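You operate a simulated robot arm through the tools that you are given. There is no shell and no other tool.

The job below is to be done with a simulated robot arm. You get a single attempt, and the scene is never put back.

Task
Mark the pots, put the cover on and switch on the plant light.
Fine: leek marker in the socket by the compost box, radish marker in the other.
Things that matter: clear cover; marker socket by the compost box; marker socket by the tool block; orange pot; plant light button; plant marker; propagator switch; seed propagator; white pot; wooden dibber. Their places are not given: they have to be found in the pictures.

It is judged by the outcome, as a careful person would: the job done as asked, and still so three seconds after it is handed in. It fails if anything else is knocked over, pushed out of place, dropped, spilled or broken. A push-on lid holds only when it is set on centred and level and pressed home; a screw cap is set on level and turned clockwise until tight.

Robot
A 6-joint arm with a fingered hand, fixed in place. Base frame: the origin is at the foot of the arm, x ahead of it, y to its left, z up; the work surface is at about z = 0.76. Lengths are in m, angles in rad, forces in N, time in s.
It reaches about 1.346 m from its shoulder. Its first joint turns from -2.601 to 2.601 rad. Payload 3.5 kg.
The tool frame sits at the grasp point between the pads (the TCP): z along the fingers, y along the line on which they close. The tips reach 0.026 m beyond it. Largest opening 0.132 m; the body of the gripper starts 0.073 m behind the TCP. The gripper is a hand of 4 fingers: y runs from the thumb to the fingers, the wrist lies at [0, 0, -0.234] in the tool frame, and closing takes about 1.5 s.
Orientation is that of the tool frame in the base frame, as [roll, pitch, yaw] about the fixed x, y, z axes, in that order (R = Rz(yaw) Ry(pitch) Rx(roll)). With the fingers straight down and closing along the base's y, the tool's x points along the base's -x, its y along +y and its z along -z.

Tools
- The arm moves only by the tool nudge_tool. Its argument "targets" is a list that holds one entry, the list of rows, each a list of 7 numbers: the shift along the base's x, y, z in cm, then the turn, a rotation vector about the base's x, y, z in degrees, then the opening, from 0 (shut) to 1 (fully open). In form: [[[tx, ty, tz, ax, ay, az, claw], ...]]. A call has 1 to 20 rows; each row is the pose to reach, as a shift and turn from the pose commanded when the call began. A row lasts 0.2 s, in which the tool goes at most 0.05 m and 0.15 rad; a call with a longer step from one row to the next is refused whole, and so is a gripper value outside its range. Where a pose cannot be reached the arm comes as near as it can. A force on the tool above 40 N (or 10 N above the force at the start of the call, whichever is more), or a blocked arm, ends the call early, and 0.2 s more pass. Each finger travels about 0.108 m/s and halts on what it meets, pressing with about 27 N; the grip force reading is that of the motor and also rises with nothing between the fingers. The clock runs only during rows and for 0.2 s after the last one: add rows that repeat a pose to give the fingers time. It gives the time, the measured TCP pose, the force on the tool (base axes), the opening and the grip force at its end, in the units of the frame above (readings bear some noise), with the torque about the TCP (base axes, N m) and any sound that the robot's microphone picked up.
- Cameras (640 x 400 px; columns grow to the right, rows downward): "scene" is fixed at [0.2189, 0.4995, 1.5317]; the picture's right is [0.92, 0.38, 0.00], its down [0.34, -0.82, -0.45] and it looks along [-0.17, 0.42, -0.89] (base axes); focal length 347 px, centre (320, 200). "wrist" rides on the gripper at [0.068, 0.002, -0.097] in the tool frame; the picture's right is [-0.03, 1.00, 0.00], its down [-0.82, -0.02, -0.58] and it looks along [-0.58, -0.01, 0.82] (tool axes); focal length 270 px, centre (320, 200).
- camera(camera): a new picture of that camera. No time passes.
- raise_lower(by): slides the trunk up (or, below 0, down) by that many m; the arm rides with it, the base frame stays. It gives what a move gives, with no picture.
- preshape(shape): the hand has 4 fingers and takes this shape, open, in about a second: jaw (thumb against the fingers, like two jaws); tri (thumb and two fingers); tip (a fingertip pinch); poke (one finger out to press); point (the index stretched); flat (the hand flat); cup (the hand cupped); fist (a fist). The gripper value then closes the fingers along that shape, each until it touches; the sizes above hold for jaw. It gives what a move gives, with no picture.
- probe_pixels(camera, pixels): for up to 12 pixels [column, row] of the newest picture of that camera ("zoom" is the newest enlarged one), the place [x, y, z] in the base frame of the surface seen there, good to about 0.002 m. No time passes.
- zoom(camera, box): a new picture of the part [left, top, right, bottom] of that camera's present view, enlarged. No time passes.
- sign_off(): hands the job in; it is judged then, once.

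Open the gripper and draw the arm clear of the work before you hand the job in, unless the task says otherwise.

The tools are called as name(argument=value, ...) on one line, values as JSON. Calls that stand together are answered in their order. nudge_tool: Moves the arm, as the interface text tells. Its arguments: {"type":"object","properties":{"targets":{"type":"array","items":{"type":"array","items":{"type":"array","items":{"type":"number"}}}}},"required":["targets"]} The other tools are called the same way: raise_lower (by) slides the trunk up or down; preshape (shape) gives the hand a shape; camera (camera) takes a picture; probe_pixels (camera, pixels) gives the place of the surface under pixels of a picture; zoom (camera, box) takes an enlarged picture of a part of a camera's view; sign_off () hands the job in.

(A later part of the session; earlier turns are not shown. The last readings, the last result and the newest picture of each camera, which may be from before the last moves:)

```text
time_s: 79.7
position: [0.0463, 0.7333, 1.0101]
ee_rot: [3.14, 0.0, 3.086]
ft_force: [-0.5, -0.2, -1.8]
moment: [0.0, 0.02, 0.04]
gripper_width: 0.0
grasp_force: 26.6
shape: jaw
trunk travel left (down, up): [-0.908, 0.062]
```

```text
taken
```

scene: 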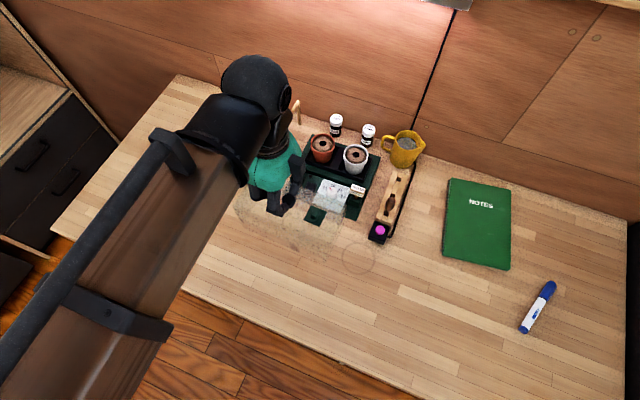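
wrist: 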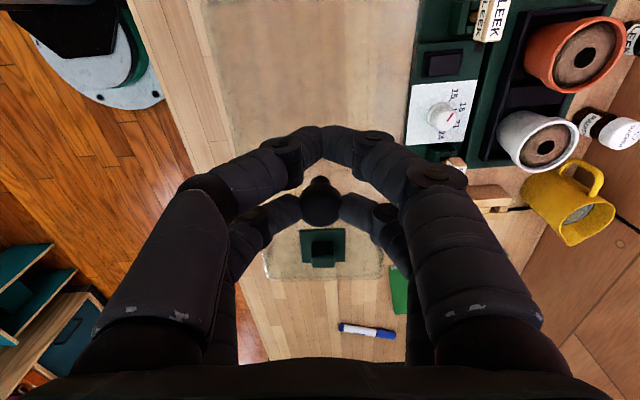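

The cover hangs steadily. I'll carry it gently to above the deck (TCP ≈ (0.0567, 0.9715)), turning +3.2° so it lines up with the propagator.

nudge_tool(targets=[[[0.05, 1, 0, 0, 0, 0.2, 0.0], [0.15, 3, 0, 0, 0, 0.5, 0.0], [0.25, 5.5, 0, 0, 0, 0.8, 0.0], [0.35, 8, 0, 0, 0, 1.1, 0.0], [0.45, 10.5, 0, 0, 0, 1.4, 0.0], [0.55, 13, 0, 0, 0, 1.8, 0.0], [0.7, 15.5, 0, 0, 0, 2.1, 0.0], [0.8, 18, 0, 0, 0, 2.5, 0.0], [0.9, 20.5, 0, 0, 0, 2.8, 0.0], [1.0, 22.5, 0, 0, 0, 3.2, 0.0], [1.04, 23.8, 0, 0, 0, 3.2, 0.0], [1.04, 23.8, 0, 0, 0, 3.2, 0.0], [1.04, 23.8, 0, 0, 0, 3.2, 0.0]]])

camera(camera="wrist")

camera(camera="scene")

```text
time_s: 82.5
position: [0.056, 0.973, 1.0089]
ee_rot: [3.141, 0.0, -3.141]
ft_force: [0.1, -0.6, -0.6]
moment: [0.02, 0.03, 0.03]
gripper_width: 0.0
grasp_force: 27.4
shape: jaw
trunk travel left (down, up): [-0.908, 0.062]
```

```text
taken
```

wrist: 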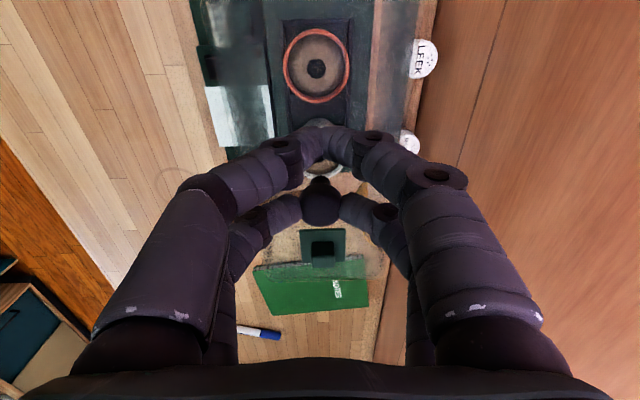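

```text
taken
```

scene: 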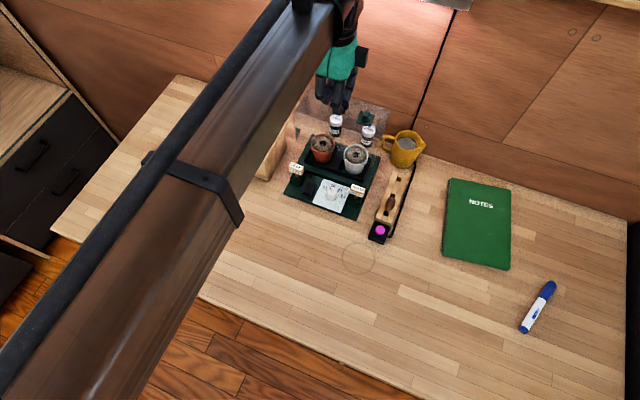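

The cover is now above the propagator, and the scene camera has a clear view. Zooming both views to check alignment and level.

zoom(camera="scene", box=[275, 75, 405, 220])

zoom(camera="wrist", box=[180, 0, 460, 300])

probe_pixels(camera="wrist", pixels=[[320, 200], [310, 205], [330, 205], [320, 215], [320, 183], [322, 240], [305, 240], [340, 240], [322, 265], [310, 70], [320, 222], [345, 190]])

```text
2.76 times, centred on (340, 148) of scene
```

zoom: 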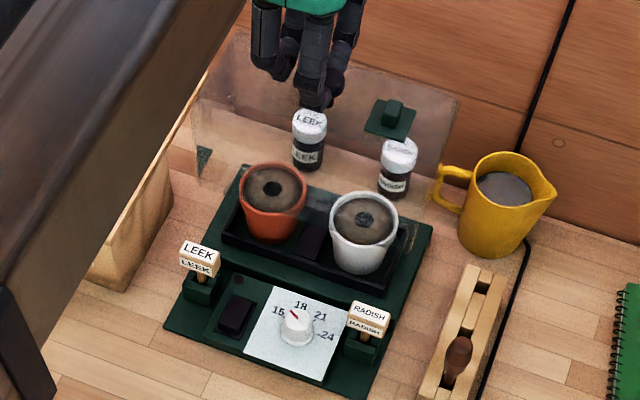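

```text
1.33 times, centred on (320, 150) of wrist
```

zoom: 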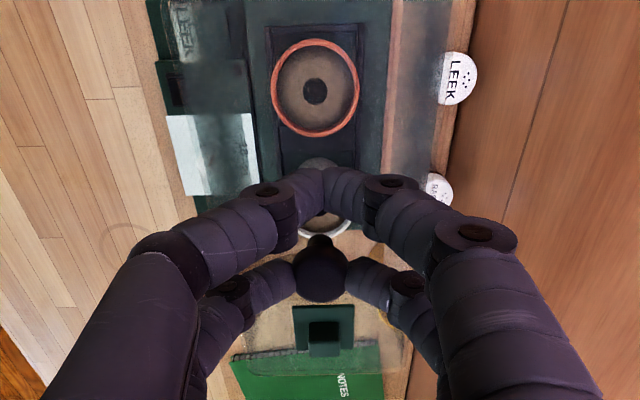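

```text
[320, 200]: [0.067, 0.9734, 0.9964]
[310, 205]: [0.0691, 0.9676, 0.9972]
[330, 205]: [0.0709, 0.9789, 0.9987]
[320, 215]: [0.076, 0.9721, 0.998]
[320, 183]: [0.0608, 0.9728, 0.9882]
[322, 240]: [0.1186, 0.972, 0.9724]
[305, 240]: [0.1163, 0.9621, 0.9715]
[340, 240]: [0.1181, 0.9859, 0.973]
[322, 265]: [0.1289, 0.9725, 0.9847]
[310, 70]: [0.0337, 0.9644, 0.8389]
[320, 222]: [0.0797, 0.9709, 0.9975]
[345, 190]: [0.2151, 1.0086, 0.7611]
```

The knob is now at about (0.0712, 0.973), so it needs +3 mm in x and −1.5 mm in y. I'll check the vent plate's edges for residual yaw.

zoom(camera="wrist", box=[270, 170, 370, 290])

probe_pixels(camera="zoom", pixels=[[270, 205], [400, 205], [273, 310], [398, 310], [335, 208], [335, 330], [300, 250], [390, 250], [320, 130], [320, 60], [250, 90], [390, 90]])

```text
3.33 times, centred on (320, 230) of wrist
```

zoom: 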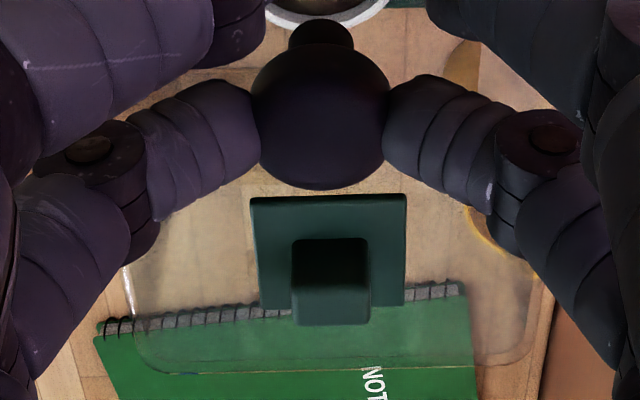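

```text
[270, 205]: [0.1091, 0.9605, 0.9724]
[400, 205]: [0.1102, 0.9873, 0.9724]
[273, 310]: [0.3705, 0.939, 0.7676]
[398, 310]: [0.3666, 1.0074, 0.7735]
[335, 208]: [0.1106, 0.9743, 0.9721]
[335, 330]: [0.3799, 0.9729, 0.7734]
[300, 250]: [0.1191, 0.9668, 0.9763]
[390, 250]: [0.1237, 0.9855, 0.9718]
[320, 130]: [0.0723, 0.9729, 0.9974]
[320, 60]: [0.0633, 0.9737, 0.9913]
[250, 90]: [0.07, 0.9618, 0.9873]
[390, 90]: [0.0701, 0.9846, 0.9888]
```

The vent plate's edges match what a yaw-aligned cover should look like, so yaw is good. I'll apply (+2.7, −1.5) mm and lower 0.03, keeping the cover's bottom just above the pot rims.

nudge_tool(targets=[[[0.14, -0.08, 0, 0, 0, 0, 0.0], [0.27, -0.15, 0, 0, 0, 0, 0.0], [0.27, -0.15, 0, 0, 0, 0, 0.0], [0.27, -0.15, 0, 0, 0, 0, 0.0]]])

raise_lower(by=-0.03)

zoom(camera="scene", box=[280, 85, 400, 185])

zoom(camera="wrist", box=[190, 0, 450, 160])

```text
time_s: 83.5
position: [0.0583, 0.971, 1.0095]
ee_rot: [-3.141, 0.001, -3.141]
ft_force: [-0.7, 0.7, -1.1]
moment: [-0.01, 0.01, 0.0]
gripper_width: 0.0
grasp_force: 27.0
shape: jaw
trunk travel left (down, up): [-0.908, 0.062]
```

```text
time_s: 84.3
position: [0.0587, 0.971, 0.979]
ee_rot: [3.14, 0.0, -3.142]
ft_force: [0.1, -0.5, -1.1]
moment: [0.0, 0.02, 0.01]
gripper_width: 0.0001
grasp_force: 27.0
shape: jaw
trunk travel left (down, up): [-0.878, 0.092]
```

```text
4.00 times, centred on (340, 135) of scene
```

zoom: 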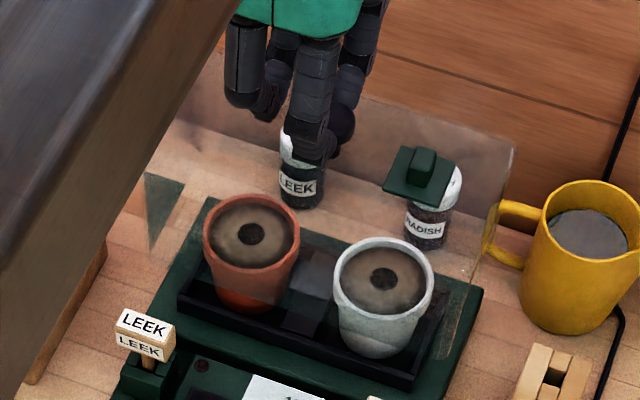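

```text
2.46 times, centred on (320, 80) of wrist
```

zoom: 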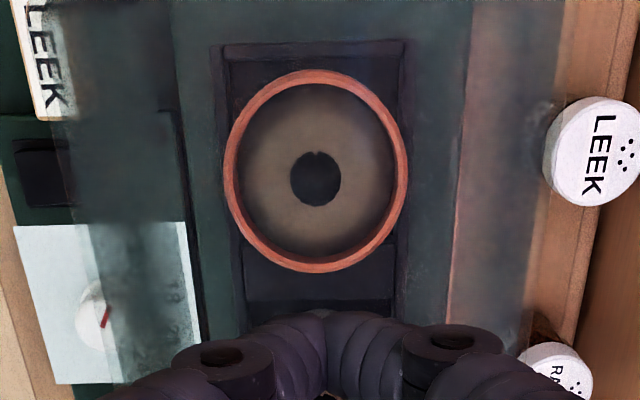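

The cover seems centred over the tray in both views. Probing the knob once more at this height to confirm its position before lowering.

zoom(camera="wrist", box=[270, 170, 370, 290])

probe_pixels(camera="zoom", pixels=[[320, 130], [290, 130], [350, 130], [320, 180], [320, 80], [320, 160], [270, 205], [400, 205], [335, 215], [256, 250], [400, 250], [320, 186]])

zoom(camera="scene", box=[340, 95, 400, 145])

probe_pixels(camera="zoom", pixels=[[180, 230], [260, 200], [130, 260], [250, 290], [280, 220], [170, 270], [200, 180], [215, 215], [150, 250], [230, 280], [285, 250], [160, 210]])

```text
3.33 times, centred on (320, 230) of wrist
```

zoom: 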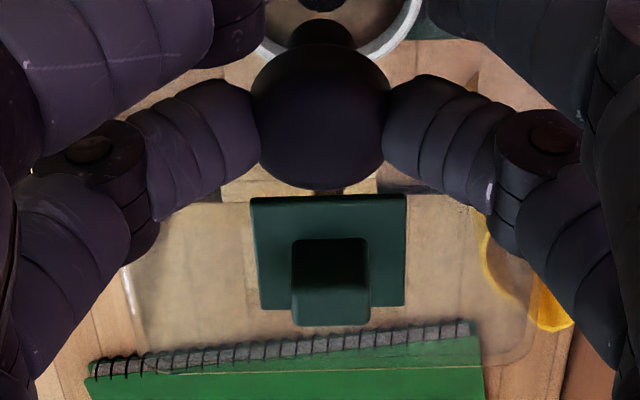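

```text
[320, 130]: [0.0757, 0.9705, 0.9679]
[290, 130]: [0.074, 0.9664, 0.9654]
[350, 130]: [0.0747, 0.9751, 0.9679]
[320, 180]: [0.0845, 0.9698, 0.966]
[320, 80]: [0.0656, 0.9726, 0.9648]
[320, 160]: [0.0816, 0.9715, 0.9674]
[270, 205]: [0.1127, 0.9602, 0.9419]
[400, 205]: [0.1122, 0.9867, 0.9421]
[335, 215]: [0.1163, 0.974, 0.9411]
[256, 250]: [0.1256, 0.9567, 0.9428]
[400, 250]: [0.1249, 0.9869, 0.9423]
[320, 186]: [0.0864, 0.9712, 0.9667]
```

```text
8.00 times, centred on (370, 120) of scene
```

zoom: 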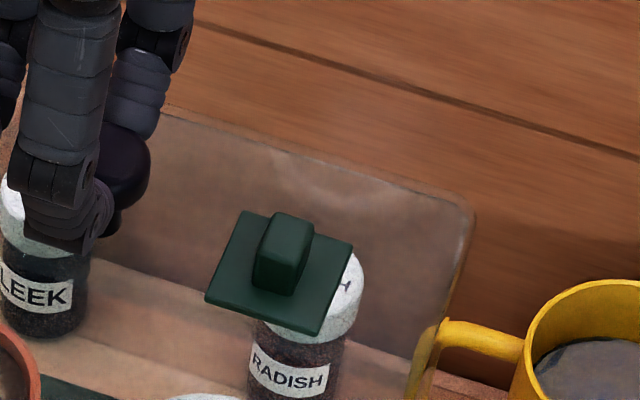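

```text
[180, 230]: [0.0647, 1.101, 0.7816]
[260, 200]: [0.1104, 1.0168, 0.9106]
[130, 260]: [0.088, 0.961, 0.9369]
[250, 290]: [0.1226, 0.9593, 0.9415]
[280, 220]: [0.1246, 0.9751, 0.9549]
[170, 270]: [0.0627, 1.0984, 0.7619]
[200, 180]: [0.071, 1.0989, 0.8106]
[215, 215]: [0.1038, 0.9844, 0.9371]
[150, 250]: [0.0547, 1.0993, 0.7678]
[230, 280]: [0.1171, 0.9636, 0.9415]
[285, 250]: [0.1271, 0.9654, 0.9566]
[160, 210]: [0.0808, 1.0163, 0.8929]
```

The knob centre is now (0.0746, 0.971), on target. Lowering 0.03, then checking forces.

raise_lower(by=-0.03)

zoom(camera="scene", box=[280, 100, 400, 200])

```text
time_s: 85.0
position: [0.0601, 0.9707, 0.9505]
ee_rot: [-3.141, 0.001, -3.142]
ft_force: [0.2, -0.7, -1.4]
moment: [-0.03, 0.03, 0.01]
gripper_width: 0.0
grasp_force: 26.6
shape: jaw
trunk travel left (down, up): [-0.848, 0.122]
```

```text
4.00 times, centred on (340, 150) of scene
```

zoom: 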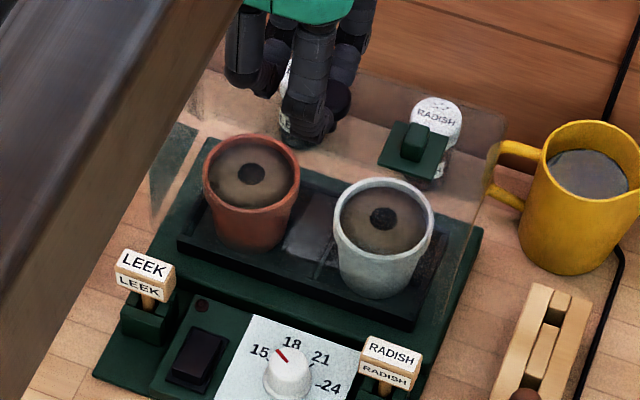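

No contact; the pots are inside the cover's walls. Lowering another 0.025.

raise_lower(by=-0.025)

zoom(camera="scene", box=[280, 100, 400, 200])

```text
time_s: 85.7
position: [0.0581, 0.9711, 0.9247]
ee_rot: [3.141, 0.0, -3.141]
ft_force: [0.0, 1.1, -1.0]
moment: [-0.01, 0.03, 0.02]
gripper_width: 0.0
grasp_force: 27.3
shape: jaw
trunk travel left (down, up): [-0.823, 0.147]
```

```text
4.00 times, centred on (340, 150) of scene
```

zoom: 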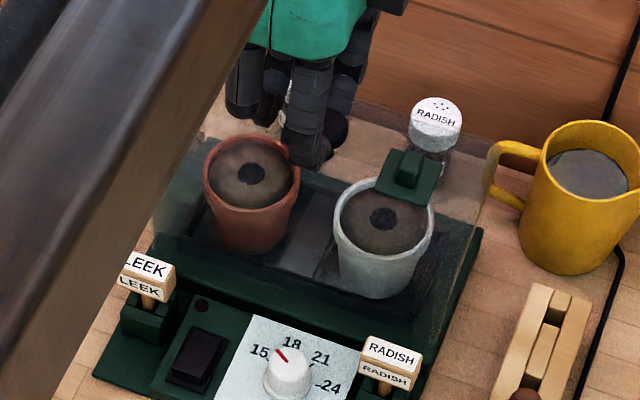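

The cover's bottom should be ~8 mm above the deck. Zooming to compare its lower edges with the deck edges.

zoom(camera="scene", box=[310, 140, 380, 196])

zoom(camera="wrist", box=[190, 0, 450, 170])

```text
7.14 times, centred on (345, 168) of scene
```

zoom: 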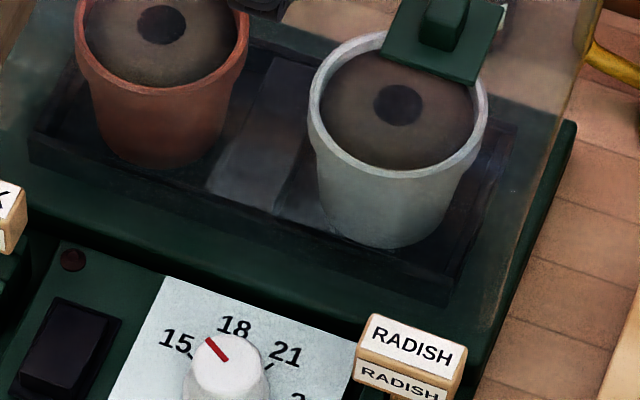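

```text
2.35 times, centred on (320, 85) of wrist
```

zoom: 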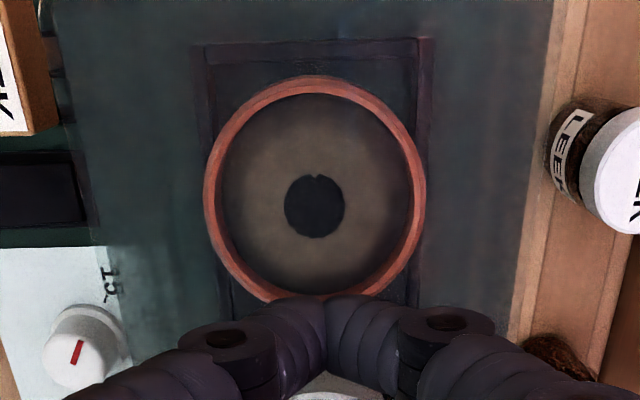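

The cover's lower edges lie inside the deck's outline. Lowering in small steps until it touches the deck.

raise_lower(by=-0.005)

raise_lower(by=-0.003)

```text
time_s: 86.3
position: [0.0593, 0.9719, 0.9189]
ee_rot: [-3.141, 0.0, 3.141]
ft_force: [-0.2, -0.1, -1.2]
moment: [0.05, 0.05, 0.0]
gripper_width: 0.0001
grasp_force: 26.9
shape: jaw
trunk travel left (down, up): [-0.818, 0.152]
```

```text
time_s: 86.8
position: [0.0586, 0.9706, 0.9163]
ee_rot: [3.141, 0.001, 3.141]
ft_force: [0.1, -0.1, -1.5]
moment: [0.01, 0.01, -0.01]
gripper_width: 0.0001
grasp_force: 26.6
shape: jaw
trunk travel left (down, up): [-0.815, 0.155]
```

No contact yet (still carrying ~1.3 N of weight). Two more millimetres.

raise_lower(by=-0.002)

raise_lower(by=-0.002)

```text
time_s: 87.3
position: [0.0587, 0.9705, 0.9148]
ee_rot: [3.14, 0.001, -3.141]
ft_force: [0.2, 1.8, 6.1]
moment: [0.06, -0.12, 0.07]
gripper_width: 0.0
grasp_force: 26.5
shape: jaw
trunk travel left (down, up): [-0.813, 0.157]
```

```text
time_s: 87.8
position: [0.059, 0.9707, 0.9129]
ee_rot: [3.139, -0.001, 3.141]
ft_force: [-0.7, 3.4, 16.1]
moment: [0.14, -0.27, 0.1]
gripper_width: 0.0
grasp_force: 27.2
shape: jaw
trunk travel left (down, up): [-0.811, 0.159]
```

Contact: 16 N now pressing the cover on the deck. I'll look closely to see how it sits.

zoom(camera="scene", box=[310, 140, 380, 196])

zoom(camera="scene", box=[280, 100, 400, 200])

zoom(camera="wrist", box=[270, 170, 370, 290])

probe_pixels(camera="zoom", pixels=[[320, 130], [290, 130], [350, 130], [320, 180], [320, 160], [270, 205], [400, 205], [335, 215], [256, 250], [400, 250], [320, 186], [335, 230]])

```text
7.14 times, centred on (345, 168) of scene
```

zoom: 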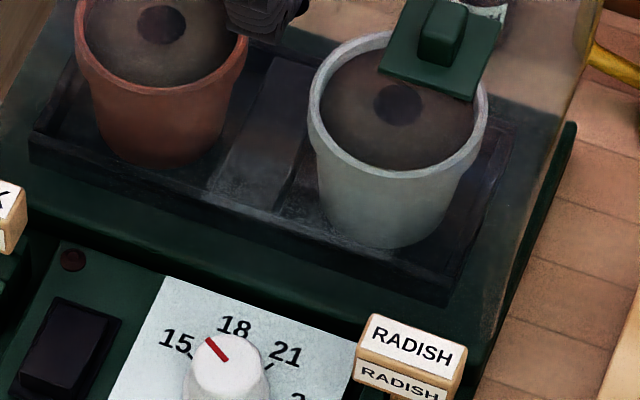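

```text
4.00 times, centred on (340, 150) of scene
```

zoom: 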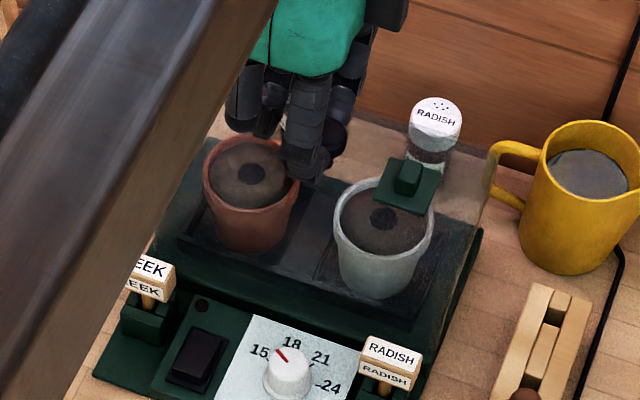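

```text
3.33 times, centred on (320, 230) of wrist
```

zoom: 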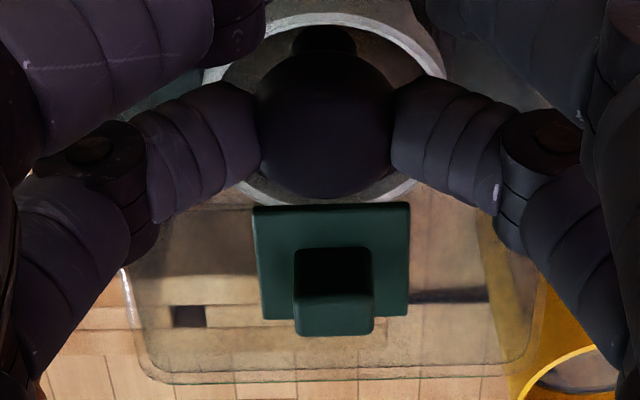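

```text
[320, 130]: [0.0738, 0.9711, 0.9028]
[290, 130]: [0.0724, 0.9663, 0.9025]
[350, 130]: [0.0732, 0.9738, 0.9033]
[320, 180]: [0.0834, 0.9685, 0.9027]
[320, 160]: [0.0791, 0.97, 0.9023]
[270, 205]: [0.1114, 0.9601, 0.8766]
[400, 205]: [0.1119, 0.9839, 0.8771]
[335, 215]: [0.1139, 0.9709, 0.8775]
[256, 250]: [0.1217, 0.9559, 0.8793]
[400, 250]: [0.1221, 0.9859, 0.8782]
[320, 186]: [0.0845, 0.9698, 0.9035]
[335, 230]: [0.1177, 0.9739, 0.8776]
```

The knob top reads z≈0.903 and the vent plate ≈0.878, i.e. the cover's rim is on the deck, level and centred at (0.074, 0.971). I'll release the knob gently before pressing it home from above.

nudge_tool(targets=[[[0, 0, 0, 0, 0, 0, 0.15], [0, 0, 0, 0, 0, 0, 0.22], [0, 0, 0, 0, 0, 0, 0.28], [0, 0, 0, 0, 0, 0, 0.34], [0, 0, 0, 0, 0, 0, 0.4], [0, 0, 0, 0, 0, 0, 0.4]]])

raise_lower(by=0.05)

camera(camera="wrist")

zoom(camera="scene", box=[280, 100, 400, 200])

```text
time_s: 89.2
position: [0.0586, 0.9714, 0.912]
ee_rot: [3.141, 0.0, 3.141]
ft_force: [-1.1, -0.1, -0.5]
moment: [0.03, -0.04, -0.03]
gripper_width: 0.0524
grasp_force: 0.1
shape: jaw
trunk travel left (down, up): [-0.811, 0.159]
```

```text
time_s: 90.2
position: [0.0586, 0.9707, 0.9631]
ee_rot: [-3.141, 0.0, -3.141]
ft_force: [0.3, -0.6, 0.4]
moment: [0.01, 0.0, 0.01]
gripper_width: 0.0522
grasp_force: 0.1
shape: jaw
trunk travel left (down, up): [-0.861, 0.109]
```

```text
taken
```

wrist: 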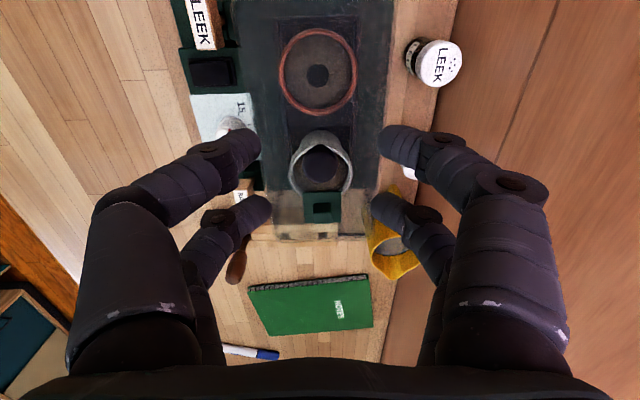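

```text
4.00 times, centred on (340, 150) of scene
```

zoom: 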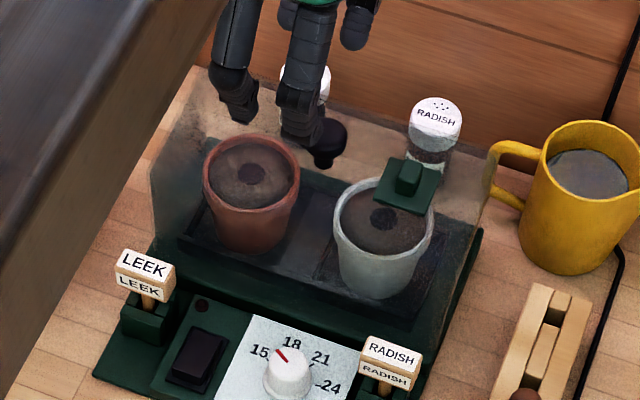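

The cover stays put on the deck. I'll close the fingers here (tips well above the knob) and then lower the +x fingertip pair onto the knob to press it home.

nudge_tool(targets=[[[0, 0, 0, 0, 0, 0, 0.3], [0, 0, 0, 0, 0, 0, 0.2], [0, 0, 0, 0, 0, 0, 0.1], [0, 0, 0, 0, 0, 0, 0.0], [0, 0, 0, 0, 0, 0, 0.0]]])

raise_lower(by=-0.025)

zoom(camera="wrist", box=[200, 60, 440, 260])

```text
time_s: 91.4
position: [0.0582, 0.9706, 0.9624]
ee_rot: [3.14, 0.001, 3.141]
ft_force: [0.4, -1.1, 0.0]
moment: [0.01, 0.0, 0.01]
gripper_width: 0.0
grasp_force: 27.1
shape: jaw
trunk travel left (down, up): [-0.861, 0.109]
```

```text
time_s: 92.1
position: [0.0587, 0.9712, 0.9374]
ee_rot: [-3.141, 0.0, -3.141]
ft_force: [-0.8, 0.2, 0.7]
moment: [-0.02, 0.03, 0.0]
gripper_width: 0.0001
grasp_force: 26.8
shape: jaw
trunk travel left (down, up): [-0.836, 0.134]
```

```text
2.00 times, centred on (320, 160) of wrist
```

zoom: 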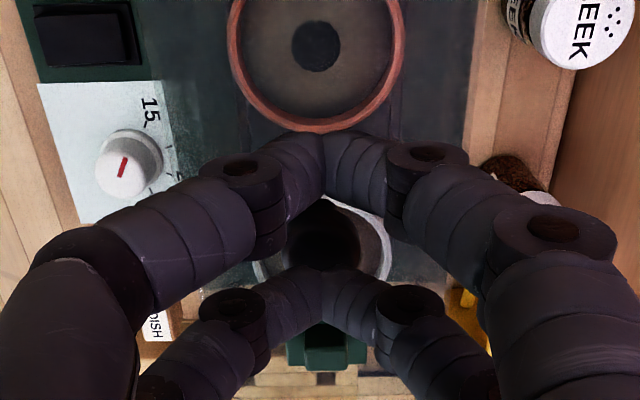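

The closed +x pair is above the knob. Lowering in small steps and reading the force.

raise_lower(by=-0.006)

raise_lower(by=-0.003)

```text
time_s: 92.6
position: [0.0586, 0.971, 0.9321]
ee_rot: [3.141, 0.0, -3.14]
ft_force: [0.2, 0.5, 0.0]
moment: [-0.02, 0.0, 0.01]
gripper_width: 0.0003
grasp_force: 27.8
shape: jaw
trunk travel left (down, up): [-0.83, 0.14]
```

```text
time_s: 93.1
position: [0.0589, 0.9693, 0.9295]
ee_rot: [3.14, 0.0, 3.141]
ft_force: [-0.5, 2.1, 12.1]
moment: [0.11, -0.21, 0.05]
gripper_width: 0.0001
grasp_force: 27.0
shape: jaw
trunk travel left (down, up): [-0.827, 0.143]
```

Contact on the knob: 12 N. Pressing 2 mm more.

raise_lower(by=-0.002)

raise_lower(by=-0.002)

```text
time_s: 93.7
position: [0.0601, 0.9694, 0.9289]
ee_rot: [3.14, 0.0, 3.141]
ft_force: [0.8, 5.3, 27.6]
moment: [0.19, -0.52, 0.11]
gripper_width: 0.0
grasp_force: 27.3
shape: jaw
trunk travel left (down, up): [-0.825, 0.145]
```

```text
time_s: 94.1
position: [0.0577, 0.9688, 0.9278]
ee_rot: [3.138, 0.001, 3.141]
ft_force: [-1.3, 1.5, 35.0]
moment: [0.07, -0.6, 0.03]
gripper_width: 0.0
grasp_force: 27.5
shape: jaw
trunk travel left (down, up): [-0.823, 0.147]
stopped: the force on the tool passed its limit at 41 N (the readings are from after the stop); the commanded pose is now the measured one
```

The press peaked at ~41 N. Raising off and checking how the cover sits.

raise_lower(by=0.06)

camera(camera="wrist")

zoom(camera="scene", box=[280, 100, 400, 200])

probe_pixels(camera="zoom", pixels=[[325, 140], [335, 130], [325, 160], [410, 180], [390, 190], [420, 195], [410, 165], [400, 205], [430, 180], [145, 265], [390, 350], [250, 175]])

```text
time_s: 95.1
position: [0.0597, 0.9726, 0.9854]
ee_rot: [-3.141, 0.0, 3.141]
ft_force: [0.6, -0.3, -0.1]
moment: [0.0, 0.0, 0.0]
gripper_width: 0.0
grasp_force: 26.9
shape: jaw
trunk travel left (down, up): [-0.883, 0.087]
```

```text
taken
```

wrist: 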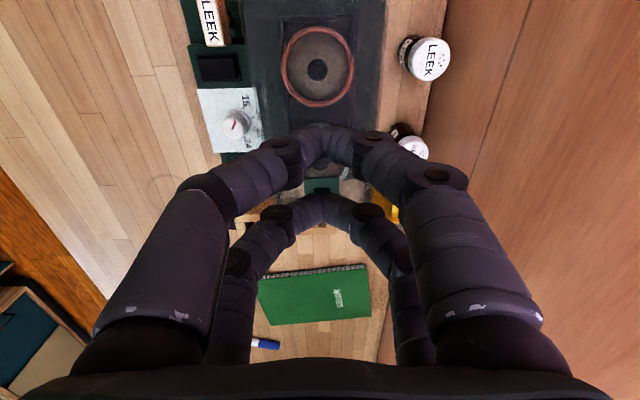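

```text
4.00 times, centred on (340, 150) of scene
```

zoom: 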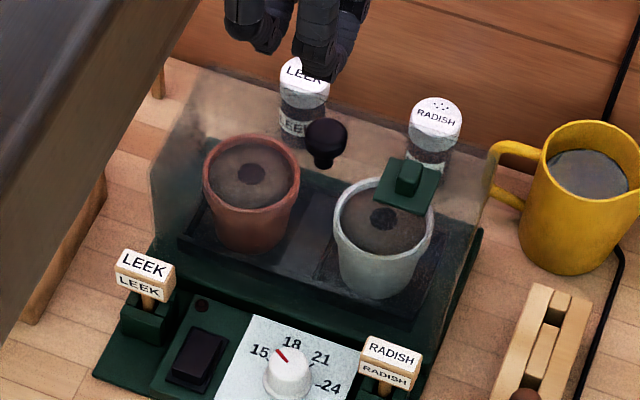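

```text
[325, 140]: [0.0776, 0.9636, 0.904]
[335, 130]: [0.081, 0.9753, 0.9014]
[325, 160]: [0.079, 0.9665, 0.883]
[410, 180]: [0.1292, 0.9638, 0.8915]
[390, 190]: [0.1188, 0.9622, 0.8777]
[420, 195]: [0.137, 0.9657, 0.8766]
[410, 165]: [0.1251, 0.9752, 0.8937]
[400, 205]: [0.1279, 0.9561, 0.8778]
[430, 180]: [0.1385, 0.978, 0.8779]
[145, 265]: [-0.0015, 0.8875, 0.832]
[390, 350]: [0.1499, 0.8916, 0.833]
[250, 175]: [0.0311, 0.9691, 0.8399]
```

The markers and cover are unmoved by the press. I'll zoom on the cover's lower corners on the deck to compare margins on each side.

zoom(camera="scene", box=[345, 140, 385, 195])

zoom(camera="scene", box=[290, 120, 330, 185])

```text
7.27 times, centred on (365, 168) of scene
```

zoom: 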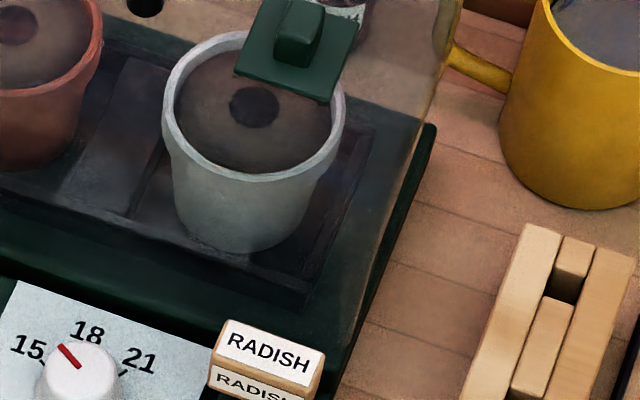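

```text
6.15 times, centred on (310, 152) of scene
```

zoom: 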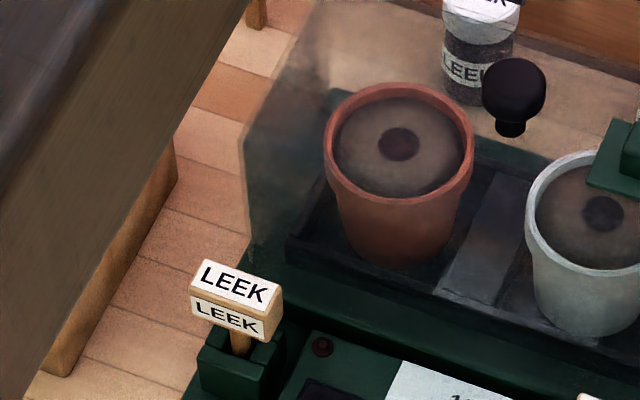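

The cover's front-left bottom corner is within ~1 mm of where a centred cover should be, the vent plate is level at z≈0.8775, and it was pressed with ~41 N. Now the plant light button: I'll yaw the closed hand +90° and move over the pink button near (0.2325, 0.826), staying high.

nudge_tool(targets=[[[1.4, -1.4, 0, 0, 0, 8, 0.0], [2.8, -2.8, 0, 0, 0, 16, 0.0], [4.3, -4.2, 0, 0, 0, 24, 0.0], [5.8, -5.6, 0, 0, 0, 32, 0.0], [7.3, -7.0, 0, 0, 0, 40, 0.0], [8.8, -8.4, 0, 0, 0, 48, 0.0], [10.3, -9.8, 0, 0, 0, 56, 0.0], [11.8, -11.3, 0, 0, 0, 64, 0.0], [13.3, -12.8, 0, 0, 0, 72, 0.0], [14.9, -14.3, 0, 0, 0, 80, 0.0], [16.4, -15.7, 0, 0, 0, 87, 0.0], [17.3, -16.5, 0, 0, 0, 90, 0.0], [17.3, -16.5, 0, 0, 0, 90, 0.0]]])

camera(camera="wrist")

camera(camera="scene")

```text
time_s: 97.9
position: [0.233, 0.8056, 0.9842]
ee_rot: [3.141, -0.001, -1.568]
ft_force: [1.2, 0.7, -0.6]
moment: [0.0, 0.02, 0.01]
gripper_width: 0.0001
grasp_force: 26.9
shape: jaw
trunk travel left (down, up): [-0.883, 0.087]
```

```text
taken
```

wrist: 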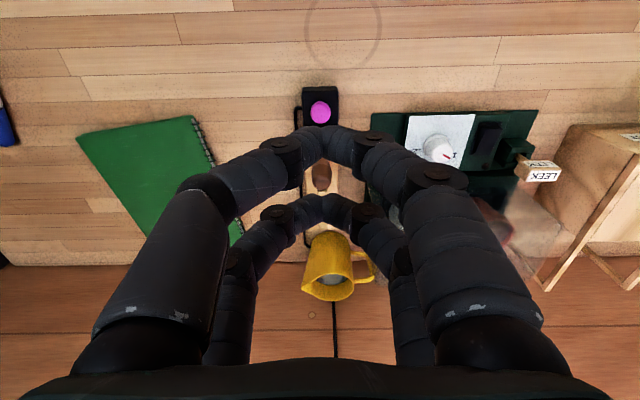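

```text
taken
```

scene: 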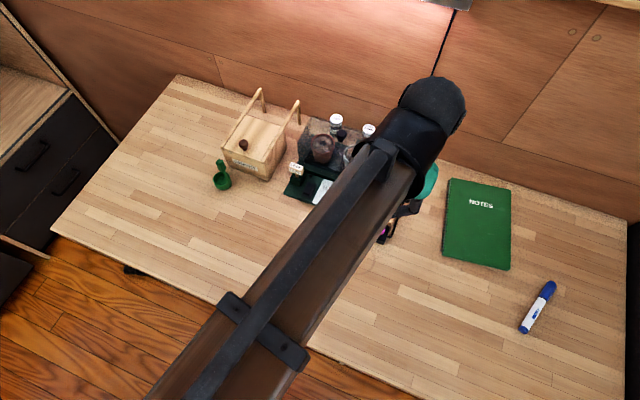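

The button is visible at (320,112) in the wrist view. Zooming and probing for its centre and top height.

zoom(camera="wrist", box=[290, 75, 360, 135])

probe_pixels(camera="zoom", pixels=[[290, 250], [230, 250], [345, 250], [290, 190], [290, 310], [290, 220], [290, 280], [180, 150], [380, 150], [180, 330], [390, 330], [290, 130]])

```text
6.67 times, centred on (325, 105) of wrist
```

zoom: 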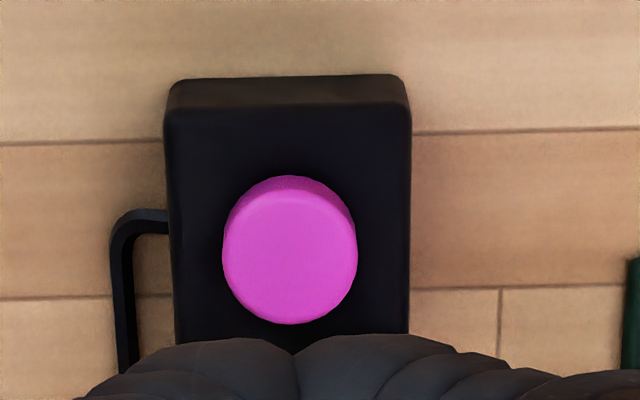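

```text
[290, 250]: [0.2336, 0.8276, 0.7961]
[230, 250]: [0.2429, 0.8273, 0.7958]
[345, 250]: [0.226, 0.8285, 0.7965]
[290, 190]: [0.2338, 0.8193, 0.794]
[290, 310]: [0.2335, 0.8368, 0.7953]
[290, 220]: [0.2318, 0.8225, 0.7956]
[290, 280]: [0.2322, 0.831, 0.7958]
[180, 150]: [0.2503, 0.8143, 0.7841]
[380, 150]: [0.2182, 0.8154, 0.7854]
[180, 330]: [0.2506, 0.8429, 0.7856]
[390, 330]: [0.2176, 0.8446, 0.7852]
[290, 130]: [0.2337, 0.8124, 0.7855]
```

The button's top is centred at (0.2335, 0.8287), z≈0.796. I'll shift +5 mm in y so the +y closed fingertip pair is over it, and lower 0.15.

nudge_tool(targets=[[[0.05, 0.25, 0, 0, 0, 0, 0.0], [0.05, 0.5, 0, 0, 0, 0, 0.0], [0.05, 0.5, 0, 0, 0, 0, 0.0]]])

raise_lower(by=-0.1)

camera(camera="wrist")

zoom(camera="scene", box=[350, 170, 430, 260])

```text
time_s: 98.7
position: [0.2345, 0.8104, 0.9849]
ee_rot: [3.141, 0.0, -1.57]
ft_force: [-0.6, 0.5, 0.7]
moment: [0.01, 0.03, -0.04]
gripper_width: 0.0
grasp_force: 27.1
shape: jaw
trunk travel left (down, up): [-0.883, 0.087]
```

```text
time_s: 100.1
position: [0.232, 0.811, 0.8842]
ee_rot: [-3.141, 0.0, -1.571]
ft_force: [-0.1, 0.5, -0.1]
moment: [0.05, -0.02, -0.02]
gripper_width: 0.0
grasp_force: 27.2
shape: jaw
trunk travel left (down, up): [-0.783, 0.187]
```

```text
taken
```

wrist: 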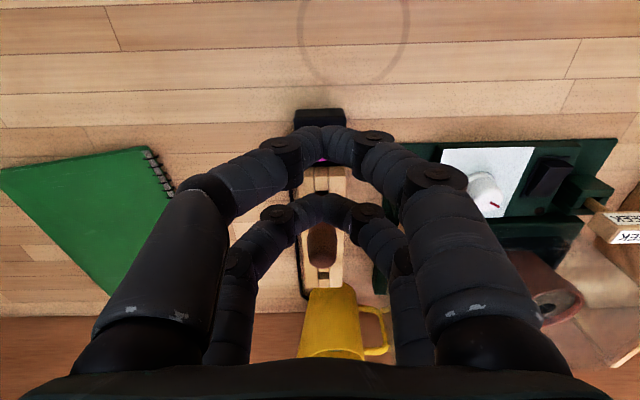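

```text
4.44 times, centred on (390, 215) of scene
```

zoom: 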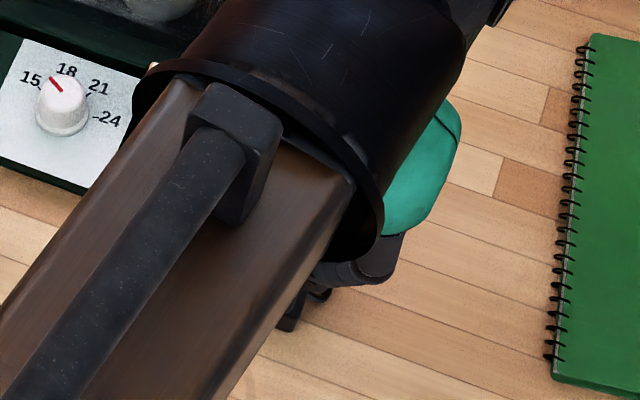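

The approach is clear. Lowering 0.052 to just above the button, then in small steps.

raise_lower(by=-0.052)

zoom(camera="wrist", box=[240, 90, 400, 260])

```text
time_s: 101.0
position: [0.2335, 0.8106, 0.8327]
ee_rot: [3.141, 0.0, -1.572]
ft_force: [0.5, 0.4, 0.0]
moment: [-0.01, 0.03, -0.02]
gripper_width: 0.0
grasp_force: 27.3
shape: jaw
trunk travel left (down, up): [-0.731, 0.239]
```

```text
2.35 times, centred on (320, 175) of wrist
```

zoom: 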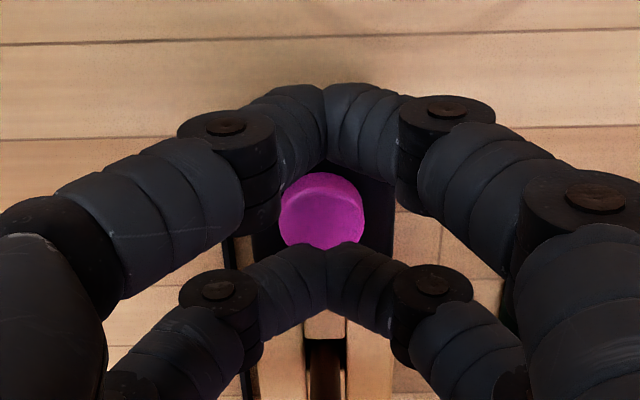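

The button is directly below, between the pairs, with the +y pair's tips over its far half. Lowering in small steps and watching the force and sounds.

raise_lower(by=-0.006)

raise_lower(by=-0.002)

```text
time_s: 101.5
position: [0.2331, 0.8116, 0.8269]
ee_rot: [3.141, 0.001, -1.571]
ft_force: [-0.2, 0.5, -1.0]
moment: [-0.03, 0.01, 0.01]
gripper_width: 0.0002
grasp_force: 26.6
shape: jaw
trunk travel left (down, up): [-0.725, 0.245]
```

```text
time_s: 102.1
position: [0.2331, 0.8114, 0.8244]
ee_rot: [3.14, -0.001, -1.57]
ft_force: [-0.5, 0.8, -0.6]
moment: [0.01, -0.02, 0.02]
gripper_width: 0.0002
grasp_force: 27.5
shape: jaw
trunk travel left (down, up): [-0.723, 0.247]
```

Not touching yet at z 0.8245. Two millimetres more.

raise_lower(by=-0.002)

zoom(camera="wrist", box=[240, 90, 400, 260])

```text
time_s: 102.6
position: [0.2323, 0.811, 0.8243]
ee_rot: [3.141, -0.001, -1.571]
ft_force: [1.3, -0.5, 0.4]
moment: [0.01, 0.02, -0.01]
gripper_width: 0.0
grasp_force: 27.3
shape: jaw
trunk travel left (down, up): [-0.721, 0.249]
```

```text
2.35 times, centred on (320, 175) of wrist
```

zoom: 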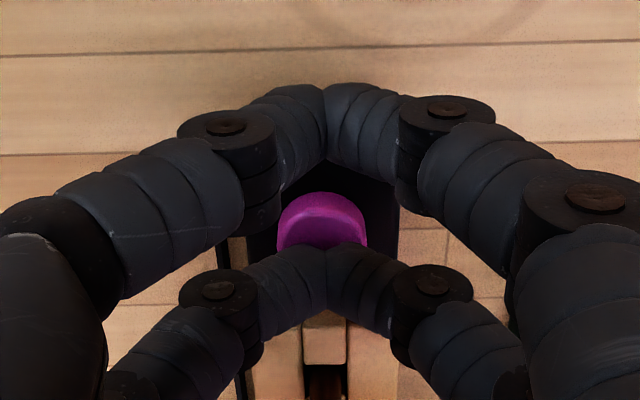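

The tips are about to meet the button. Continuing in 2 mm steps.

raise_lower(by=-0.002)

```text
time_s: 103.1
position: [0.2331, 0.8107, 0.8207]
ee_rot: [-3.142, -0.001, -1.571]
ft_force: [0.3, 0.5, 0.1]
moment: [0.0, -0.02, 0.0]
gripper_width: 0.0
grasp_force: 27.1
shape: jaw
trunk travel left (down, up): [-0.719, 0.251]
```

Still no force at z≈0.821, where I'd have expected contact. Let me look closely at the button and the tips.

zoom(camera="wrist", box=[280, 150, 360, 230])

probe_pixels(camera="zoom", pixels=[[320, 130], [280, 150], [360, 150], [320, 150], [320, 115], [320, 185], [300, 210], [350, 210], [320, 220], [260, 150], [400, 60], [320, 60]])

camera(camera="scene")

```text
5.00 times, centred on (320, 190) of wrist
```

zoom: 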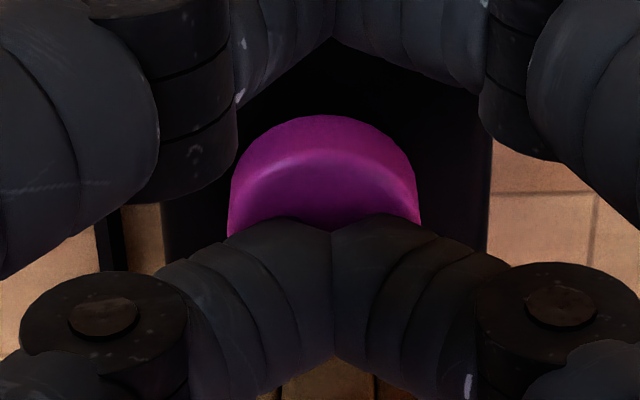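

```text
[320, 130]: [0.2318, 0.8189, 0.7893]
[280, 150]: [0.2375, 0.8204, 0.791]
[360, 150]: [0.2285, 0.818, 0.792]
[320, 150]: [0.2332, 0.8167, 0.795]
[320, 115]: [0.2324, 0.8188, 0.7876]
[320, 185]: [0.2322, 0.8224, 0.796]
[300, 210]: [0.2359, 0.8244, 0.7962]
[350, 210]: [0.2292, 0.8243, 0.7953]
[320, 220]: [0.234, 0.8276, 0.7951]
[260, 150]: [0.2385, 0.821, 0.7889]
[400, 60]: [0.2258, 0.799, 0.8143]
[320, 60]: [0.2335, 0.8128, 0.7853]
```

```text
taken
```

scene: 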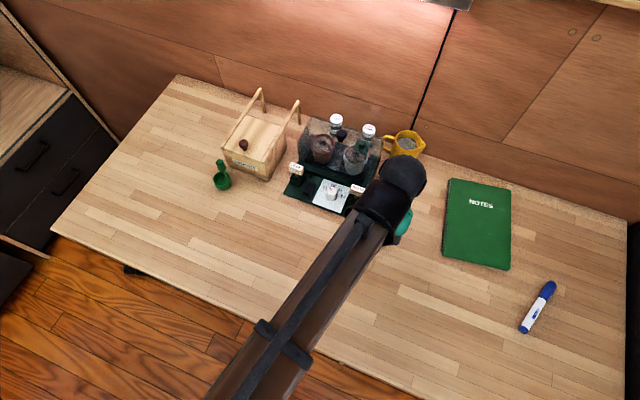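

The button is still at z 0.796, not yet touched. I'll probe the fingertips themselves to see their height and y.

probe_pixels(camera="zoom", pixels=[[290, 235], [310, 225], [350, 225], [370, 240], [300, 270], [360, 270], [320, 300], [345, 300], [290, 320], [370, 320], [330, 350], [330, 240]])

```text
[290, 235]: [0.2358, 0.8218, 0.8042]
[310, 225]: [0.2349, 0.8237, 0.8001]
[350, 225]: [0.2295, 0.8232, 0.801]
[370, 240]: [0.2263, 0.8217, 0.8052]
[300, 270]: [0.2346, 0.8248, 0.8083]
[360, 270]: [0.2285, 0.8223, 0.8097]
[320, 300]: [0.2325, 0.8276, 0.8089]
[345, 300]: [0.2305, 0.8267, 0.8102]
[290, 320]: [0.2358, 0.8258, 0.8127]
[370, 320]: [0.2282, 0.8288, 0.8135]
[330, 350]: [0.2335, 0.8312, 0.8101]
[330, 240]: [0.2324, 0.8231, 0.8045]
```

The tips (bottom ≈0.795) are right on the button's top, centred at y≈0.829. Continuing down in small steps.

raise_lower(by=-0.002)

raise_lower(by=-0.0015)

```text
time_s: 103.6
position: [0.233, 0.811, 0.8183]
ee_rot: [3.141, 0.001, -1.571]
ft_force: [-0.8, 0.1, 1.5]
moment: [0.01, 0.03, -0.01]
gripper_width: 0.0001
grasp_force: 27.0
shape: jaw
trunk travel left (down, up): [-0.717, 0.253]
```

```text
time_s: 104.1
position: [0.2325, 0.8113, 0.8174]
ee_rot: [3.141, -0.002, -1.57]
ft_force: [0.3, 0.4, 1.7]
moment: [0.02, -0.01, 0.01]
gripper_width: 0.0
grasp_force: 26.5
shape: jaw
trunk travel left (down, up): [-0.716, 0.254]
heard: click
```

A click was heard at ~1.7 N: the button was pressed. I'll lift straight up now and check that the plant light came on.

raise_lower(by=0.06)

camera(camera="scene")

camera(camera="wrist")

```text
time_s: 105.1
position: [0.2324, 0.8118, 0.8773]
ee_rot: [3.141, 0.0, -1.571]
ft_force: [-0.2, 0.2, 0.1]
moment: [-0.03, -0.01, -0.01]
gripper_width: 0.0002
grasp_force: 27.1
shape: jaw
trunk travel left (down, up): [-0.776, 0.194]
```

```text
taken
```

scene: 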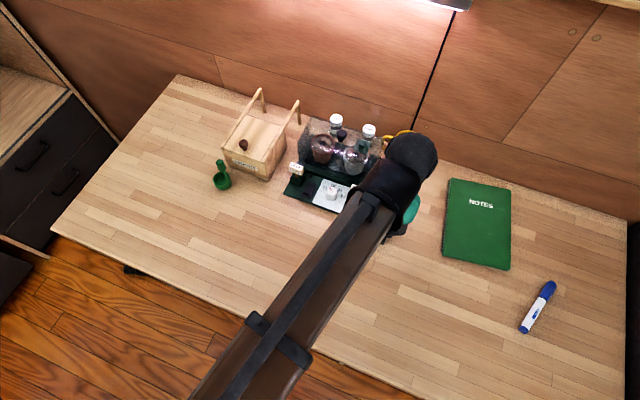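

```text
taken
```

wrist: 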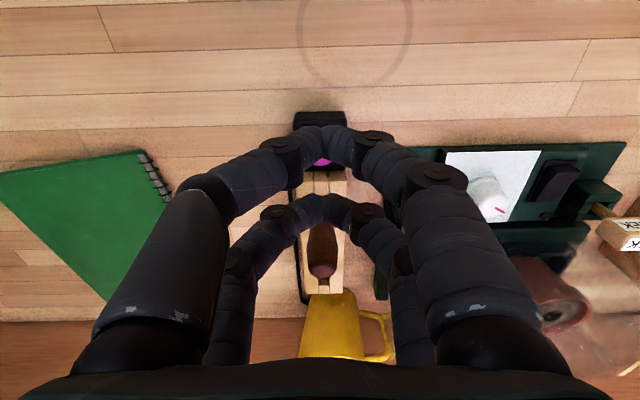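

The lamp area at the top of the scene picture looks brighter/whiter than before. Zooming there to make sure the light is on.

zoom(camera="scene", box=[340, 0, 500, 60])

zoom(camera="scene", box=[280, 100, 400, 220])

```text
4.00 times, centred on (420, 30) of scene
```

zoom: 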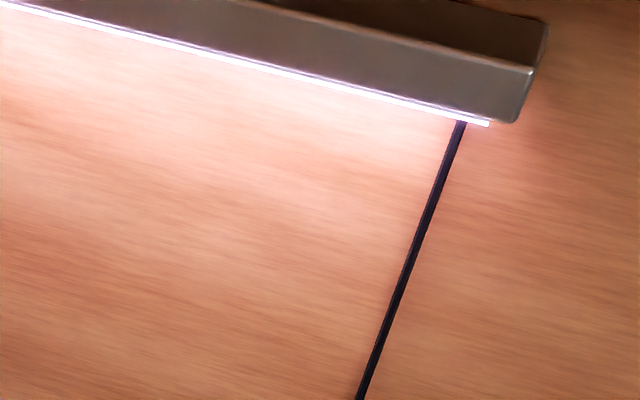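

```text
3.33 times, centred on (340, 160) of scene
```

zoom: 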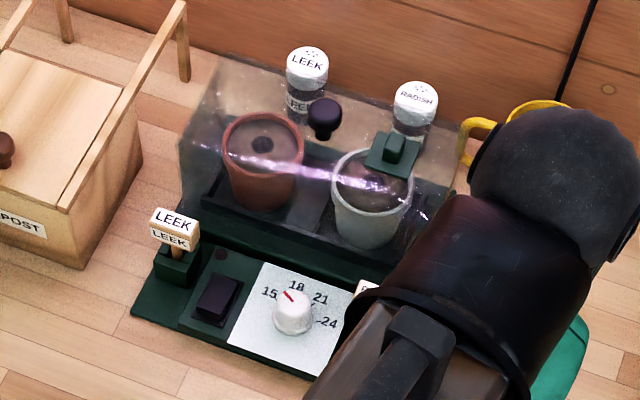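

The light strip now glows and reflects off the cover. I'll raise the trunk, open the hand and move to the earlier vantage point near (-0.06, 0.95) to verify the cover's seating from above.

raise_lower(by=0.19)

nudge_tool(targets=[[[-2.4, 0, 0, 0, 0, -8, 0.2], [-4.8, 0.5, 0, 0, 0, -16, 0.4], [-7.2, 1.5, 0, 0, 0, -24, 0.6], [-9.6, 2.8, 0, 0, 0, -32, 0.8], [-12, 4.2, 0, 0, 0, -40, 1], [-14.4, 5.6, 0, 0, 0, -48, 1], [-16.8, 7, 0, 0, 0, -56, 1], [-19.2, 8.5, 0, 0, 0, -64, 1], [-21.6, 10, 0, 0, 0, -72, 1], [-24, 11.5, 0, 0, 0, -80, 1], [-26.5, 13, 0, 0, 0, -87, 1], [-29, 14, 0, 0, 0, -90, 1], [-29, 14, 0, 0, 0, -90, 1]]])

camera(camera="wrist")

camera(camera="scene")

```text
time_s: 107.2
position: [0.2328, 0.8116, 1.0676]
ee_rot: [-3.14, 0.0, -1.569]
ft_force: [-0.4, -0.8, -0.7]
moment: [-0.01, 0.01, -0.01]
gripper_width: 0.0001
grasp_force: 26.7
shape: jaw
trunk travel left (down, up): [-0.966, 0.004]
```

```text
time_s: 110.0
position: [-0.0578, 0.9519, 1.0676]
ee_rot: [-3.141, -0.001, 3.139]
ft_force: [0.2, -0.1, -0.6]
moment: [0.03, 0.02, -0.03]
gripper_width: 0.1317
grasp_force: 0.0
shape: jaw
trunk travel left (down, up): [-0.966, 0.004]
```

```text
taken
```

wrist: 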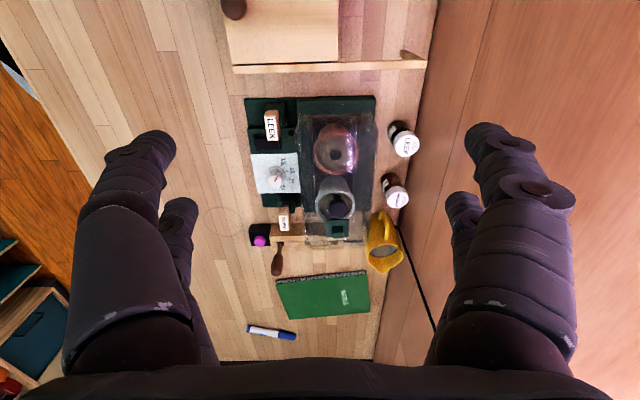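

```text
taken
```

scene: 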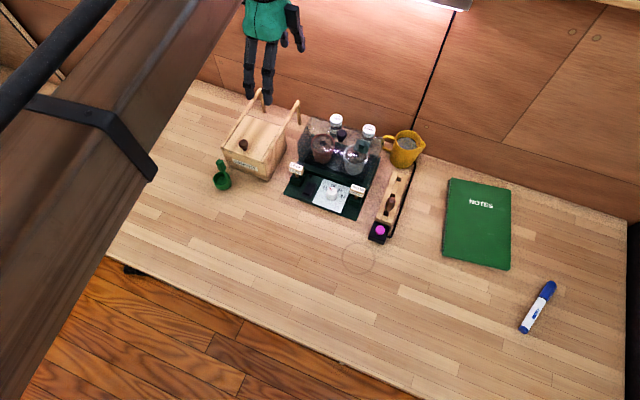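

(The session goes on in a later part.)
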